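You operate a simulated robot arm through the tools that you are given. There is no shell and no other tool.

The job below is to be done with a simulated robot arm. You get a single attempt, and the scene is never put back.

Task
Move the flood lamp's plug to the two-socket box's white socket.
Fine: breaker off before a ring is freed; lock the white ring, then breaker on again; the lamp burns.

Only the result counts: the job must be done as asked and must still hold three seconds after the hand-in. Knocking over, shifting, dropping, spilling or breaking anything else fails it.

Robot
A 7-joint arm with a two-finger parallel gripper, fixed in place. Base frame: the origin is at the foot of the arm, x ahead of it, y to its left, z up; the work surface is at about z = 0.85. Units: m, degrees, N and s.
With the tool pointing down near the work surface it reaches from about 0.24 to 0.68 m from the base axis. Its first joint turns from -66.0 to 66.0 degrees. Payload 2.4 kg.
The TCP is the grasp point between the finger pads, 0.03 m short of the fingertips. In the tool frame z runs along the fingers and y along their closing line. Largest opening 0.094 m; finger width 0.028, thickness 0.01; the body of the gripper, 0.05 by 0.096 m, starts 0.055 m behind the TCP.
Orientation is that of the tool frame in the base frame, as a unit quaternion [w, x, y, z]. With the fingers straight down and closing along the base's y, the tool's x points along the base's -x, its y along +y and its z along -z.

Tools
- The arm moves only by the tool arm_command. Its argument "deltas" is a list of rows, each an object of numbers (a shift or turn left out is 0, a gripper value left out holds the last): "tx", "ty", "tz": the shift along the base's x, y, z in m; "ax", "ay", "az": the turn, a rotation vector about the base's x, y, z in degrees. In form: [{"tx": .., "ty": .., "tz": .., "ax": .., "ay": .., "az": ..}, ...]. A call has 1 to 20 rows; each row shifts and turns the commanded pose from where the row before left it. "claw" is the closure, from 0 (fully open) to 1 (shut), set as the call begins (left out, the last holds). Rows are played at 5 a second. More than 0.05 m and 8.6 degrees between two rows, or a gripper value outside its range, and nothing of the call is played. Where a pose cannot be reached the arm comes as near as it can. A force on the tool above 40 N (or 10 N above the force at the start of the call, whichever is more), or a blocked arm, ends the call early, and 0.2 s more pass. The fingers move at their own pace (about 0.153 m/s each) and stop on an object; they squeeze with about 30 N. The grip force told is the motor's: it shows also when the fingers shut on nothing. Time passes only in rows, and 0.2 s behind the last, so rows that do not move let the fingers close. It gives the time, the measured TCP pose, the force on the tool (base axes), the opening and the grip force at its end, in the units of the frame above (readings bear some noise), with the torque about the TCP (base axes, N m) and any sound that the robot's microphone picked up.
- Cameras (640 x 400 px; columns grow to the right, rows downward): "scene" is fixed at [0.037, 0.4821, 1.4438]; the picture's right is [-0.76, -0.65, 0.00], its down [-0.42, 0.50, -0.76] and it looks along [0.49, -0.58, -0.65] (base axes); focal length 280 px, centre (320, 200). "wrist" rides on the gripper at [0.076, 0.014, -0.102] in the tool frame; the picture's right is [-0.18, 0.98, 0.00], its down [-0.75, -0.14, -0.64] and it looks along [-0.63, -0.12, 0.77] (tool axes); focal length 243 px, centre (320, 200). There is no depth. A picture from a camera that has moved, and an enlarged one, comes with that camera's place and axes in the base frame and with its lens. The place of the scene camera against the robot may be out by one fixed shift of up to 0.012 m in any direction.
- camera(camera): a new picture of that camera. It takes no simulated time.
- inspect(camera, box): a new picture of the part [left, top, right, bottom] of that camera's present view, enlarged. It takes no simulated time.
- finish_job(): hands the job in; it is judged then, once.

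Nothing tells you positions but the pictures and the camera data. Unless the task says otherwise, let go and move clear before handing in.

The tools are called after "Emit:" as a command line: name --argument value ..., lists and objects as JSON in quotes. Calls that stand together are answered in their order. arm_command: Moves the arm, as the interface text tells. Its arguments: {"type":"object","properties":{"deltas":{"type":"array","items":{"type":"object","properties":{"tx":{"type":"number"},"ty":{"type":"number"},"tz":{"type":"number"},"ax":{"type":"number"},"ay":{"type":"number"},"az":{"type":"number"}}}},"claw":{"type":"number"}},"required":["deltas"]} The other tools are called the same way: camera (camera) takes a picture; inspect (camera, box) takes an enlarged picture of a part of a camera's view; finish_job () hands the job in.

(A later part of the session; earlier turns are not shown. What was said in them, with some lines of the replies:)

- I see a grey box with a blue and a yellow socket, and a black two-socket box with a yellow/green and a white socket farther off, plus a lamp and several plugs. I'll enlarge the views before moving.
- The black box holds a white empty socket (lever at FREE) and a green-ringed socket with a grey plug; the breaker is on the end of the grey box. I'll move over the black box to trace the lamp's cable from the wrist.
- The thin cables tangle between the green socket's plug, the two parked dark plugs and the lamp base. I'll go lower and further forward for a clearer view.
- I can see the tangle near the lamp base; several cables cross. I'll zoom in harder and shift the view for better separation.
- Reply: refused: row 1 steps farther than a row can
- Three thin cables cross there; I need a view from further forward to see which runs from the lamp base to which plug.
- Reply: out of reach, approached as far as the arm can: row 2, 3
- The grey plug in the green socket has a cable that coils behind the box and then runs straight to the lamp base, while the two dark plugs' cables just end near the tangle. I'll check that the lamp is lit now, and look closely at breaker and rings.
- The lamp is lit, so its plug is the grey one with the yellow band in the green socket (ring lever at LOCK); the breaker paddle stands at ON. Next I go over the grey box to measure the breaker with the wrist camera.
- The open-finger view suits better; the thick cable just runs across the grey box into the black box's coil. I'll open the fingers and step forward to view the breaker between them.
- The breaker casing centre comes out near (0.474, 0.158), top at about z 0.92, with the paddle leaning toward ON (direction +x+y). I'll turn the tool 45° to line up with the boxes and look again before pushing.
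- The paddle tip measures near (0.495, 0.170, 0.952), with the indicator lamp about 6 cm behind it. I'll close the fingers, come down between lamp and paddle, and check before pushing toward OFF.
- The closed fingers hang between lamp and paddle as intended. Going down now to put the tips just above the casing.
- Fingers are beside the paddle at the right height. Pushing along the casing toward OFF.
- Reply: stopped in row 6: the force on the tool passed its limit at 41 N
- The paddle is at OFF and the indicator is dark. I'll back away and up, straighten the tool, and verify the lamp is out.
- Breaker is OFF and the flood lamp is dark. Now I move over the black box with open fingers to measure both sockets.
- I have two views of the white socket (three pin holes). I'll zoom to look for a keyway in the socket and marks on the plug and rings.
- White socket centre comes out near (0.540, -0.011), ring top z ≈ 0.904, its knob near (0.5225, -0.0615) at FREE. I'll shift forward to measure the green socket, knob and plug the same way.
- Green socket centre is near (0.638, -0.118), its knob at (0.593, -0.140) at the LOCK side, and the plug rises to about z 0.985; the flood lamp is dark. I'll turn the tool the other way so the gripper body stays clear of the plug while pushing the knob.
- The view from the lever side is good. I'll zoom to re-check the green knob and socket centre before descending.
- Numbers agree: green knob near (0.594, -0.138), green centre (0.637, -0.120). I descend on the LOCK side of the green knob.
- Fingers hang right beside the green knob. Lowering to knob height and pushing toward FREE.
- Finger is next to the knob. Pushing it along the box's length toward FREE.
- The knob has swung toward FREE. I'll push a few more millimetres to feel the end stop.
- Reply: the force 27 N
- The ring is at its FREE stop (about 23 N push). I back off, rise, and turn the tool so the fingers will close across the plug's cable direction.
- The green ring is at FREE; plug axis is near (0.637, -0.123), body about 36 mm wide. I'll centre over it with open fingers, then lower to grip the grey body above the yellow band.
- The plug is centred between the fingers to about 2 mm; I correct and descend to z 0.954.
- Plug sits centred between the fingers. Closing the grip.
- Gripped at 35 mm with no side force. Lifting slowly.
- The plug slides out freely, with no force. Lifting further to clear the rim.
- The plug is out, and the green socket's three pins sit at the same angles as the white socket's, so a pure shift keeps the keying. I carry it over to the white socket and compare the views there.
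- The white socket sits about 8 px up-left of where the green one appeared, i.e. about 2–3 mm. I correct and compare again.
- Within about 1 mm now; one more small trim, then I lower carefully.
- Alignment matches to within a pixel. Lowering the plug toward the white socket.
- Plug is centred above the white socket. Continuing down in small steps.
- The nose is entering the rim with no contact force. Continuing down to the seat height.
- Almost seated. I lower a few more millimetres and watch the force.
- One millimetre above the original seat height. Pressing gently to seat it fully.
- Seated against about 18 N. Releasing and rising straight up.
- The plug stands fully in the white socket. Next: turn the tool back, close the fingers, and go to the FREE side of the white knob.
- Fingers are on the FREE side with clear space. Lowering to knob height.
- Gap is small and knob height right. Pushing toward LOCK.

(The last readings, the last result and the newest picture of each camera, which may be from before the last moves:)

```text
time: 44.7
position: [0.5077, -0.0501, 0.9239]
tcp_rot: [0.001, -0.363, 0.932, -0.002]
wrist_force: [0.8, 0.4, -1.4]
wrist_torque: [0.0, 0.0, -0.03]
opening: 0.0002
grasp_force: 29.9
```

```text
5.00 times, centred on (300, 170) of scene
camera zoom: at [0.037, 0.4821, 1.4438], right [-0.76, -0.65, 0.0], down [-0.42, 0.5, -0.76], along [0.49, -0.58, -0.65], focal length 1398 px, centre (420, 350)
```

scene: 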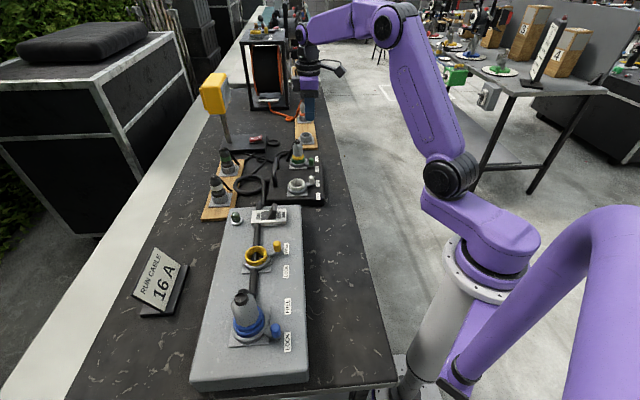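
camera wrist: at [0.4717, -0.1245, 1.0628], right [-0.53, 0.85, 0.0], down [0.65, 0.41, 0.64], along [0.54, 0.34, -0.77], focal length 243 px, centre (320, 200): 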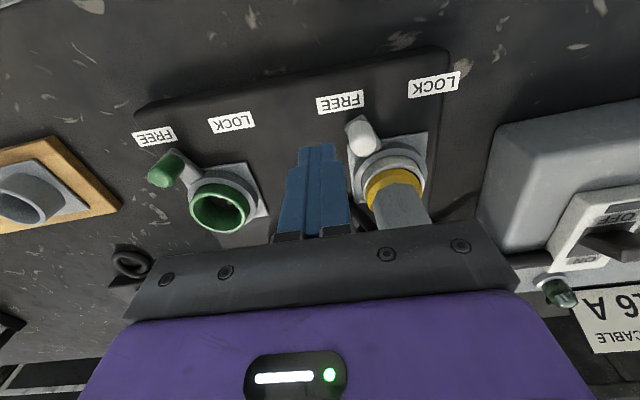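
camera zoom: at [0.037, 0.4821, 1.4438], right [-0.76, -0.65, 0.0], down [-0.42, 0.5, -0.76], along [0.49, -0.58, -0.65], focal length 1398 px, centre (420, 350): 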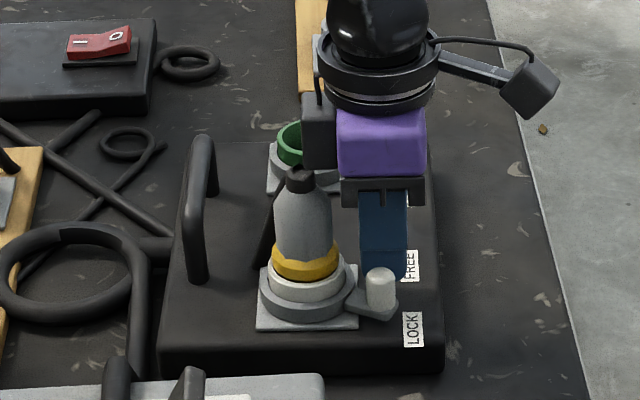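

The knob has swung to the LOCK side, maybe snapping ahead of the finger. I'll nudge a little further to confirm the stop.

Emit:
arm_command --deltas '[{"tx": -0.0013, "ty": 0.0015}, {"tx": -0.0013, "ty": 0.0015}, {}]'

Emit:
arm_command --deltas '[{"tx": -0.0013, "ty": 0.0015}, {"tx": -0.0007, "ty": 0.0007}, {}]'

Emit:
inspect --camera "wrist" --box '[200, 50, 440, 200]'

```text
time: 45.5
position: [0.505, -0.0485, 0.9229]
tcp_rot: [0.0, -0.364, 0.932, -0.003]
wrist_force: [2.1, -5.2, 1.1]
wrist_torque: [-0.11, -0.07, -0.05]
opening: 0.0
grasp_force: 30.3
```

```text
time: 46.3
position: [0.5032, -0.045, 0.9237]
tcp_rot: [0.001, -0.363, 0.932, -0.003]
wrist_force: [5.1, -3.8, 7.6]
wrist_torque: [0.01, -0.16, -0.05]
opening: 0.0003
grasp_force: 30.0
```

```text
2.67 times, centred on (320, 125) of wrist
camera zoom: at [0.4378, -0.0848, 1.0269], right [-0.53, 0.85, 0.0], down [0.65, 0.41, 0.64], along [0.55, 0.34, -0.77], focal length 647 px, centre (320, 400)
```

zoom: 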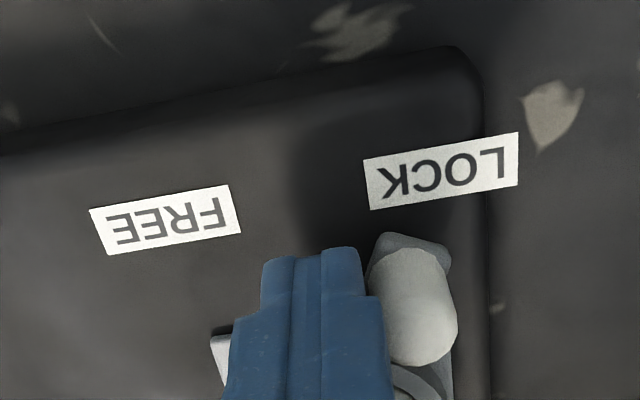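

There's light resistance; comparing with the green ring's original LOCK pose, the knob may be a few millimetres short. I push a bit further while watching force.

Emit:
arm_command --deltas '[{"tx": -0.0013, "ty": 0.0015}, {}]'

Emit:
inspect --camera "wrist" --box '[200, 50, 440, 200]'

Emit:
inspect --camera "scene" --box '[250, 130, 350, 210]'

```text
time: 46.9
position: [0.5027, -0.043, 0.9225]
tcp_rot: [0.0, -0.363, 0.932, -0.003]
wrist_force: [6.1, -7.8, 10.9]
wrist_torque: [-0.13, -0.2, -0.08]
opening: 0.0
grasp_force: 30.0
```

```text
2.67 times, centred on (320, 125) of wrist
camera zoom: at [0.4368, -0.0835, 1.0269], right [-0.53, 0.85, 0.0], down [0.65, 0.41, 0.64], along [0.55, 0.34, -0.77], focal length 647 px, centre (320, 400)
```

zoom: 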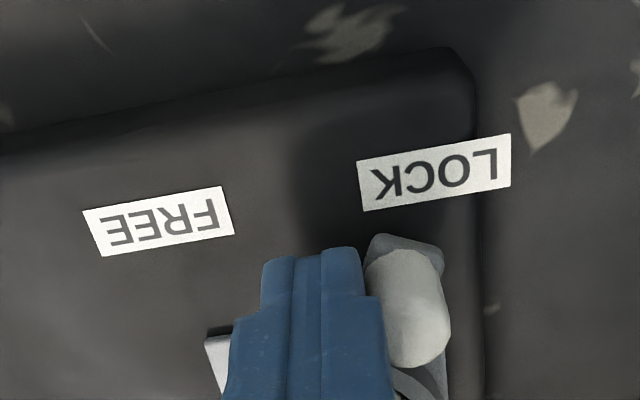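

```text
5.00 times, centred on (300, 170) of scene
camera zoom: at [0.037, 0.4819, 1.4439], right [-0.76, -0.65, 0.0], down [-0.42, 0.5, -0.76], along [0.49, -0.58, -0.65], focal length 1398 px, centre (420, 350)
```

zoom: 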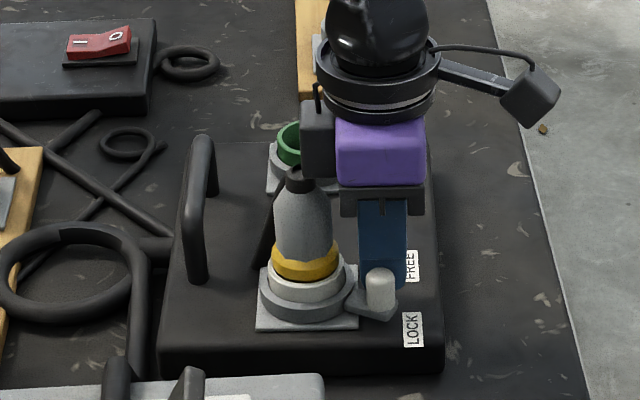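

The knob no longer moves relative to its label while the force builds, so it is at its stop. I back off, rise and measure the lever angle.

Emit:
arm_command --deltas '[{"tx": 0.007, "ty": -0.008}, {"tx": 0.003, "ty": -0.004, "tz": 0.02}, {"tz": 0.04}, {"tz": 0.045}, {"tz": 0.045}, {"tx": -0.02, "ty": -0.03}, {}]'

Emit:
camera --camera "wrist"

Emit:
inspect --camera "wrist" --box '[250, 50, 430, 170]'

Emit:
inspect --camera "scene" --box '[250, 130, 350, 210]'

```text
time: 48.5
position: [0.4919, -0.085, 1.0713]
tcp_rot: [0.0, -0.363, 0.932, -0.002]
wrist_force: [-0.1, 0.2, 0.2]
wrist_torque: [0.01, -0.02, 0.01]
opening: 0.0001
grasp_force: 29.7
```

```text
taken
camera wrist: at [0.4266, -0.1247, 1.1759], right [-0.53, 0.85, 0.0], down [0.65, 0.41, 0.64], along [0.54, 0.34, -0.77], focal length 243 px, centre (320, 200)
```

wrist: 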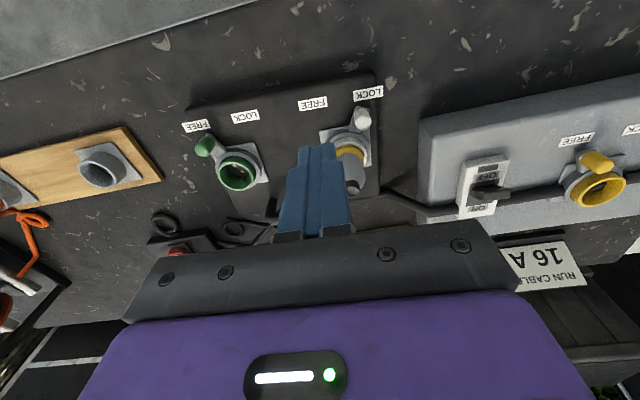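

```text
3.33 times, centred on (340, 110) of wrist
camera zoom: at [0.4266, -0.1247, 1.1759], right [-0.53, 0.85, 0.0], down [0.65, 0.41, 0.64], along [0.54, 0.34, -0.77], focal length 809 px, centre (253, 500)
```

zoom: 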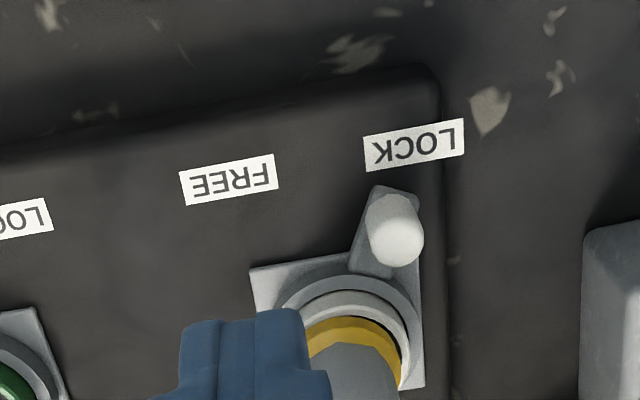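

```text
5.00 times, centred on (300, 170) of scene
camera zoom: at [0.037, 0.4821, 1.4438], right [-0.76, -0.65, 0.0], down [-0.42, 0.5, -0.76], along [0.49, -0.58, -0.65], focal length 1398 px, centre (420, 350)
```

zoom: 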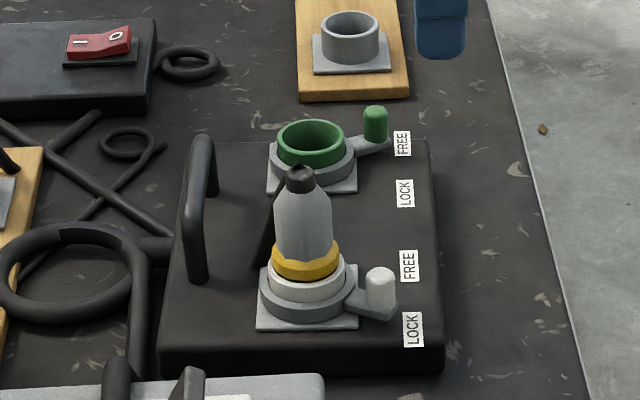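

Measured lever angle is about -24°, matching LOCK. Now I return to the breaker, turning the tool back, to stand on the OFF side of the paddle.

Emit:
arm_command --deltas '[{"tz": 0.03}, {"tx": -0.0044, "ty": 0.0187, "az": -7.96}, {"tx": -0.0044, "ty": 0.0187, "az": -7.96}, {"tx": -0.0044, "ty": 0.0187, "az": -7.96}, {"tx": -0.0044, "ty": 0.0187, "az": -7.96}, {"tx": -0.0044, "ty": 0.0187, "az": -7.96}, {"tx": -0.0044, "ty": 0.0187, "az": -7.96}, {"tx": -0.0044, "ty": 0.0187, "az": -7.96}, {"tx": -0.0044, "ty": 0.0187, "az": -7.96}, {"tx": -0.0044, "ty": 0.0187, "az": -7.96}, {"tx": -0.0044, "ty": 0.0187, "az": -7.96}, {"tx": -0.0044, "ty": 0.0187, "az": -7.96}, {}]' --claw 1

Emit:
camera --camera "wrist"

Emit:
inspect --camera "wrist" --box '[240, 50, 420, 170]'

Emit:
inspect --camera "scene" --box '[220, 130, 350, 245]'

```text
time: 51.3
position: [0.4464, 0.1212, 1.1019]
tcp_rot: [-0.002, 0.383, 0.924, -0.001]
wrist_force: [-0.4, 0.4, -0.4]
wrist_torque: [0.03, -0.01, 0.02]
opening: 0.0
grasp_force: 29.9
```

```text
taken
camera wrist: at [0.4018, 0.1863, 1.2058], right [0.83, 0.56, 0.0], down [0.44, -0.63, 0.64], along [0.36, -0.53, -0.77], focal length 243 px, centre (320, 200)
```

wrist: 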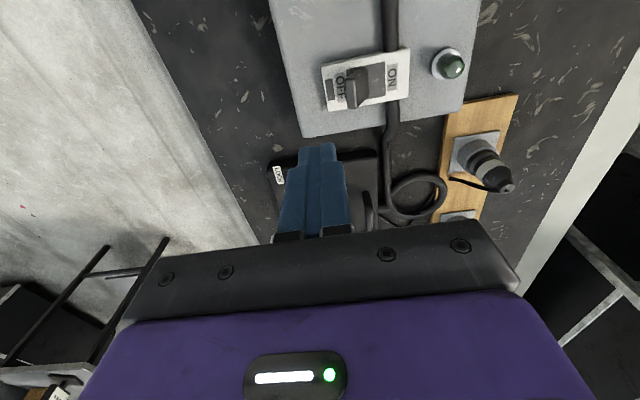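

```text
3.33 times, centred on (330, 110) of wrist
camera zoom: at [0.4018, 0.1863, 1.2058], right [0.83, 0.56, 0.0], down [0.44, -0.63, 0.64], along [0.36, -0.53, -0.77], focal length 809 px, centre (287, 500)
```

zoom: 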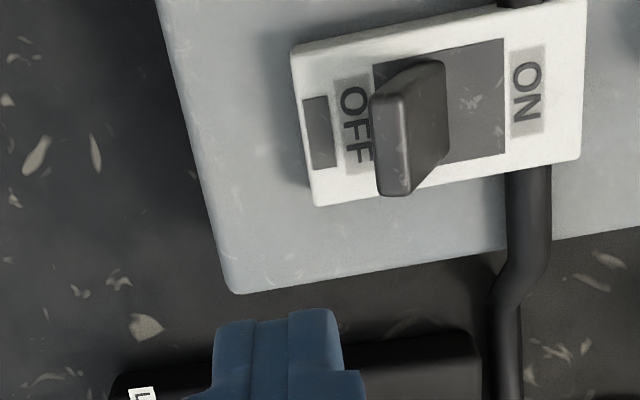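

```text
3.48 times, centred on (285, 188) of scene
camera zoom: at [0.037, 0.4821, 1.4438], right [-0.76, -0.65, 0.0], down [-0.42, 0.5, -0.76], along [0.49, -0.58, -0.65], focal length 972 px, centre (442, 244)
```

zoom: 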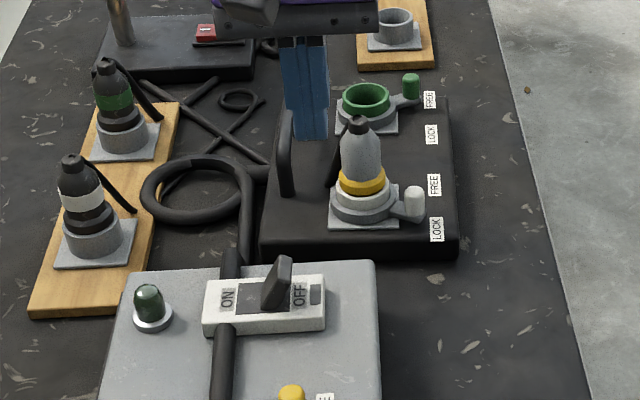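

Paddle tip is near (0.469, 0.143) leaning to OFF, and the closed fingers are about 3 cm to its OFF side. Descending.

Emit:
arm_command --deltas '[{"tx": -0.001, "ty": -0.001, "tz": -0.04}, {"tz": -0.04}, {"tz": -0.03}, {}]'

Emit:
inspect --camera "wrist" --box '[200, 50, 440, 200]'

Emit:
inspect --camera "scene" --box '[210, 175, 310, 245]'

```text
time: 52.3
position: [0.4438, 0.1185, 0.9939]
tcp_rot: [-0.001, 0.382, 0.924, -0.002]
wrist_force: [0.0, 0.5, 0.8]
wrist_torque: [0.0, -0.02, 0.03]
opening: 0.0003
grasp_force: 30.2
```

```text
2.67 times, centred on (320, 125) of wrist
camera zoom: at [0.3999, 0.1826, 1.0969], right [0.82, 0.57, 0.0], down [0.44, -0.63, 0.64], along [0.36, -0.53, -0.77], focal length 647 px, centre (320, 400)
```

zoom: 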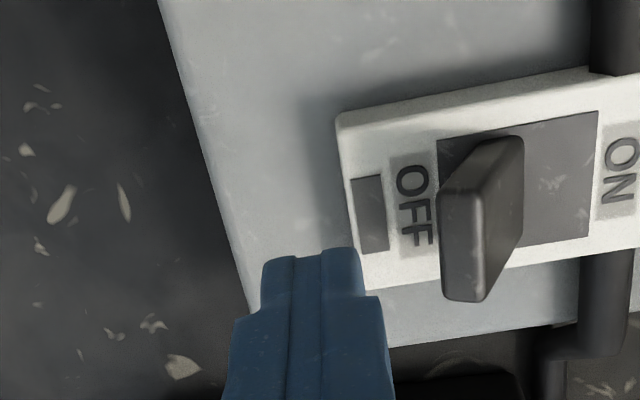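

```text
5.71 times, centred on (260, 210) of scene
camera zoom: at [0.037, 0.4821, 1.4438], right [-0.76, -0.65, 0.0], down [-0.42, 0.5, -0.76], along [0.49, -0.58, -0.65], focal length 1597 px, centre (663, 143)
```

zoom: 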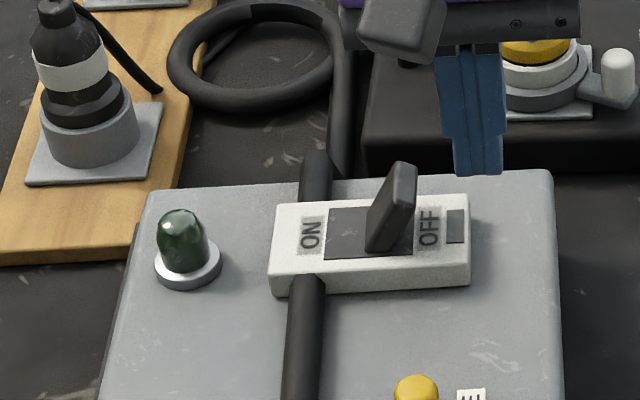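

Clear gap. Lowering to paddle height and pushing toward ON.

Emit:
arm_command --deltas '[{"tz": -0.015}, {"tz": -0.012}, {"tx": 0.007, "ty": 0.0071}, {"tx": 0.007, "ty": 0.0071}, {"tx": 0.007, "ty": 0.0071}, {"tx": 0.0056, "ty": 0.0057}, {}]'

Emit:
inspect --camera "wrist" --box '[200, 50, 440, 200]'

Emit:
inspect --camera "scene" --box '[210, 175, 310, 245]'

```text
time: 53.9
position: [0.4708, 0.1463, 0.9665]
tcp_rot: [-0.001, 0.382, 0.924, -0.001]
wrist_force: [0.8, -0.3, 0.2]
wrist_torque: [-0.03, 0.02, 0.0]
opening: 0.0001
grasp_force: 29.7
```

```text
2.67 times, centred on (320, 125) of wrist
camera zoom: at [0.4264, 0.2109, 1.0695], right [0.82, 0.57, 0.0], down [0.44, -0.63, 0.64], along [0.36, -0.53, -0.77], focal length 647 px, centre (320, 400)
```

zoom: 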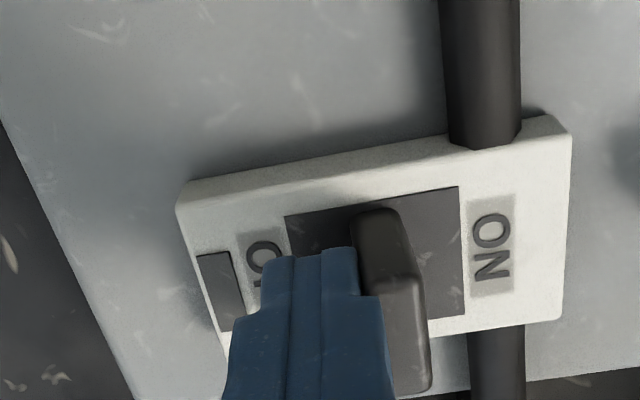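

```text
5.71 times, centred on (260, 210) of scene
camera zoom: at [0.037, 0.4821, 1.4438], right [-0.76, -0.65, 0.0], down [-0.42, 0.5, -0.76], along [0.49, -0.58, -0.65], focal length 1597 px, centre (663, 143)
```

zoom: 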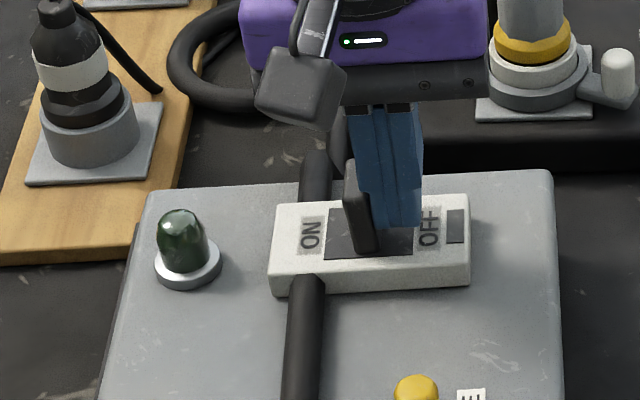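

The paddle is just past upright and the indicator still dark. Pushing on toward ON in small steps.

Emit:
arm_command --deltas '[{"tx": 0.0028, "ty": 0.0028}, {"tx": 0.0028, "ty": 0.0028}, {"tx": 0.0014, "ty": 0.0014}, {}]'

Emit:
inspect --camera "scene" --box '[210, 175, 310, 245]'

```text
time: 54.9
position: [0.4743, 0.1524, 0.9665]
tcp_rot: [-0.004, 0.382, 0.924, -0.002]
wrist_force: [-8.8, -7.4, 5.2]
wrist_torque: [-0.17, 0.26, -0.02]
opening: 0.0
grasp_force: 29.7
```

```text
5.71 times, centred on (260, 210) of scene
camera zoom: at [0.0367, 0.4819, 1.4439], right [-0.76, -0.65, 0.0], down [-0.42, 0.5, -0.76], along [0.49, -0.58, -0.65], focal length 1597 px, centre (663, 143)
```

zoom: 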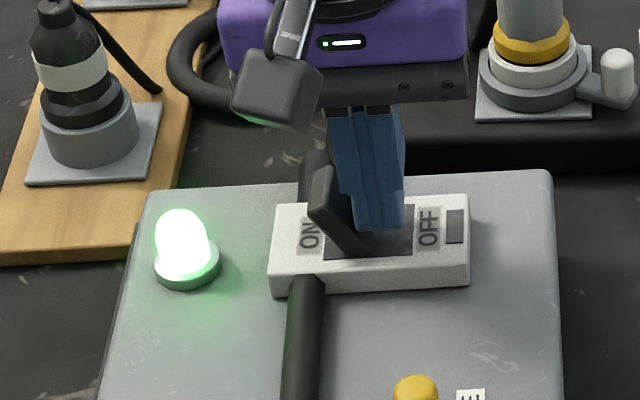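

The indicator is green again: the breaker is ON. Backing off along the casing, rising clear, then checking the flood lamp.

Emit:
arm_command --deltas '[{"tx": -0.007, "ty": -0.007}, {"tz": 0.03}, {"tz": 0.045}, {"tz": 0.045}, {"tx": -0.03, "ty": -0.03}, {"tx": -0.03, "ty": -0.035}, {"tx": -0.03, "ty": -0.035}, {"tx": -0.02, "ty": -0.035}, {}]'

Emit:
camera --camera "scene"

Emit:
inspect --camera "scene" --box '[180, 60, 340, 260]'

Emit:
inspect --camera "scene" --box '[190, 120, 340, 240]'

```text
time: 56.9
position: [0.3587, 0.0133, 1.0867]
tcp_rot: [-0.002, 0.382, 0.924, -0.001]
wrist_force: [0.5, 0.3, -0.3]
wrist_torque: [0.02, -0.03, 0.03]
opening: 0.0
grasp_force: 29.6
```

```text
taken
```

scene: 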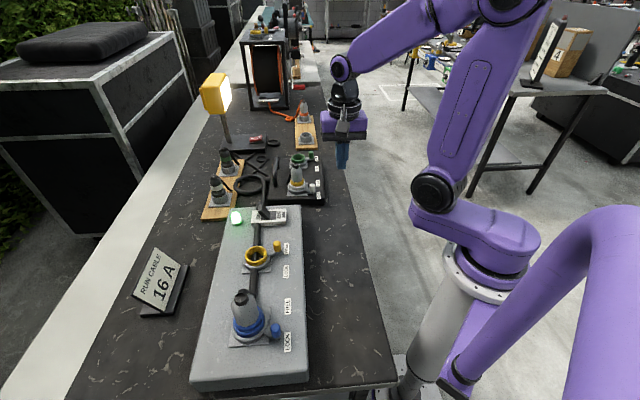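

```text
2.00 times, centred on (260, 160) of scene
camera zoom: at [0.037, 0.4821, 1.4438], right [-0.76, -0.65, 0.0], down [-0.42, 0.5, -0.76], along [0.49, -0.58, -0.65], focal length 559 px, centre (440, 280)
```

zoom: 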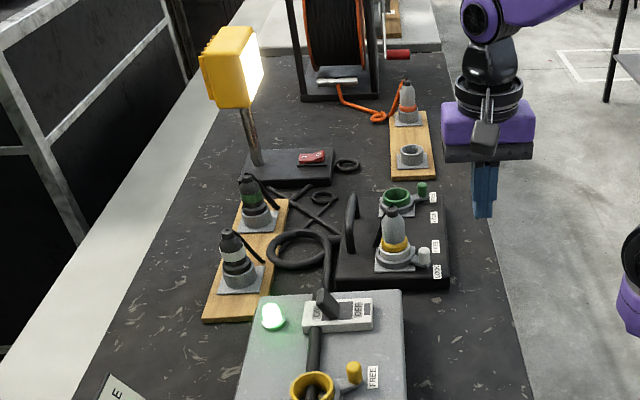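

```text
3.33 times, centred on (265, 180) of scene
camera zoom: at [0.037, 0.4821, 1.4438], right [-0.76, -0.65, 0.0], down [-0.42, 0.5, -0.76], along [0.49, -0.58, -0.65], focal length 932 px, centre (503, 267)
```

zoom: 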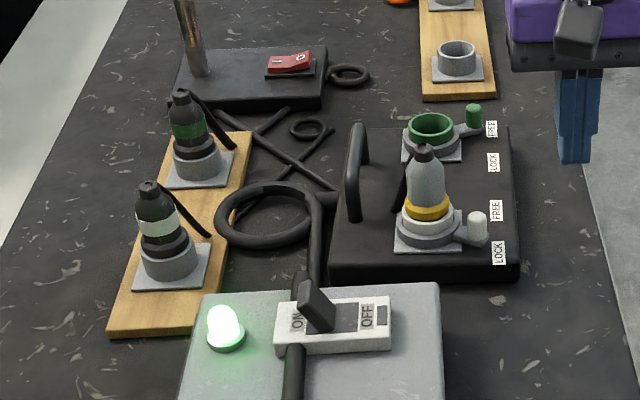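

The flood lamp burns, the plug is in the white socket with its ring at LOCK, the breaker is ON, and the arm is clear with nothing else disturbed. Handing in.

Emit:
finish_job

```text
The job is handed in.
```

The flood lamp's plug is now in the two-socket box's white socket, and the last camera view before hand-in showed the lamp burning. I haven't been told the judging result.

- **Which plug:** I took it to be the grey plug with the yellow band in the green socket. The lamp was lit, and that was the only lamp cable in a live socket.
- **Order:** I switched the breaker off before freeing the green ring, and the lamp went out. I moved the plug across, locked the white ring, then switched the breaker on again.
- **Final state:** The white ring measured at its LOCK stop and the green breaker light is on. The arm is clear of everything.
- **Left as is:** The green socket is empty and its ring is at FREE, since the task didn't ask for it to be relocked.
- **Possible issue:** Pushing the green ring to its stop took about 23 N and seemed to nudge the two-socket box by roughly 1 mm. I saw nothing else move in the camera views.
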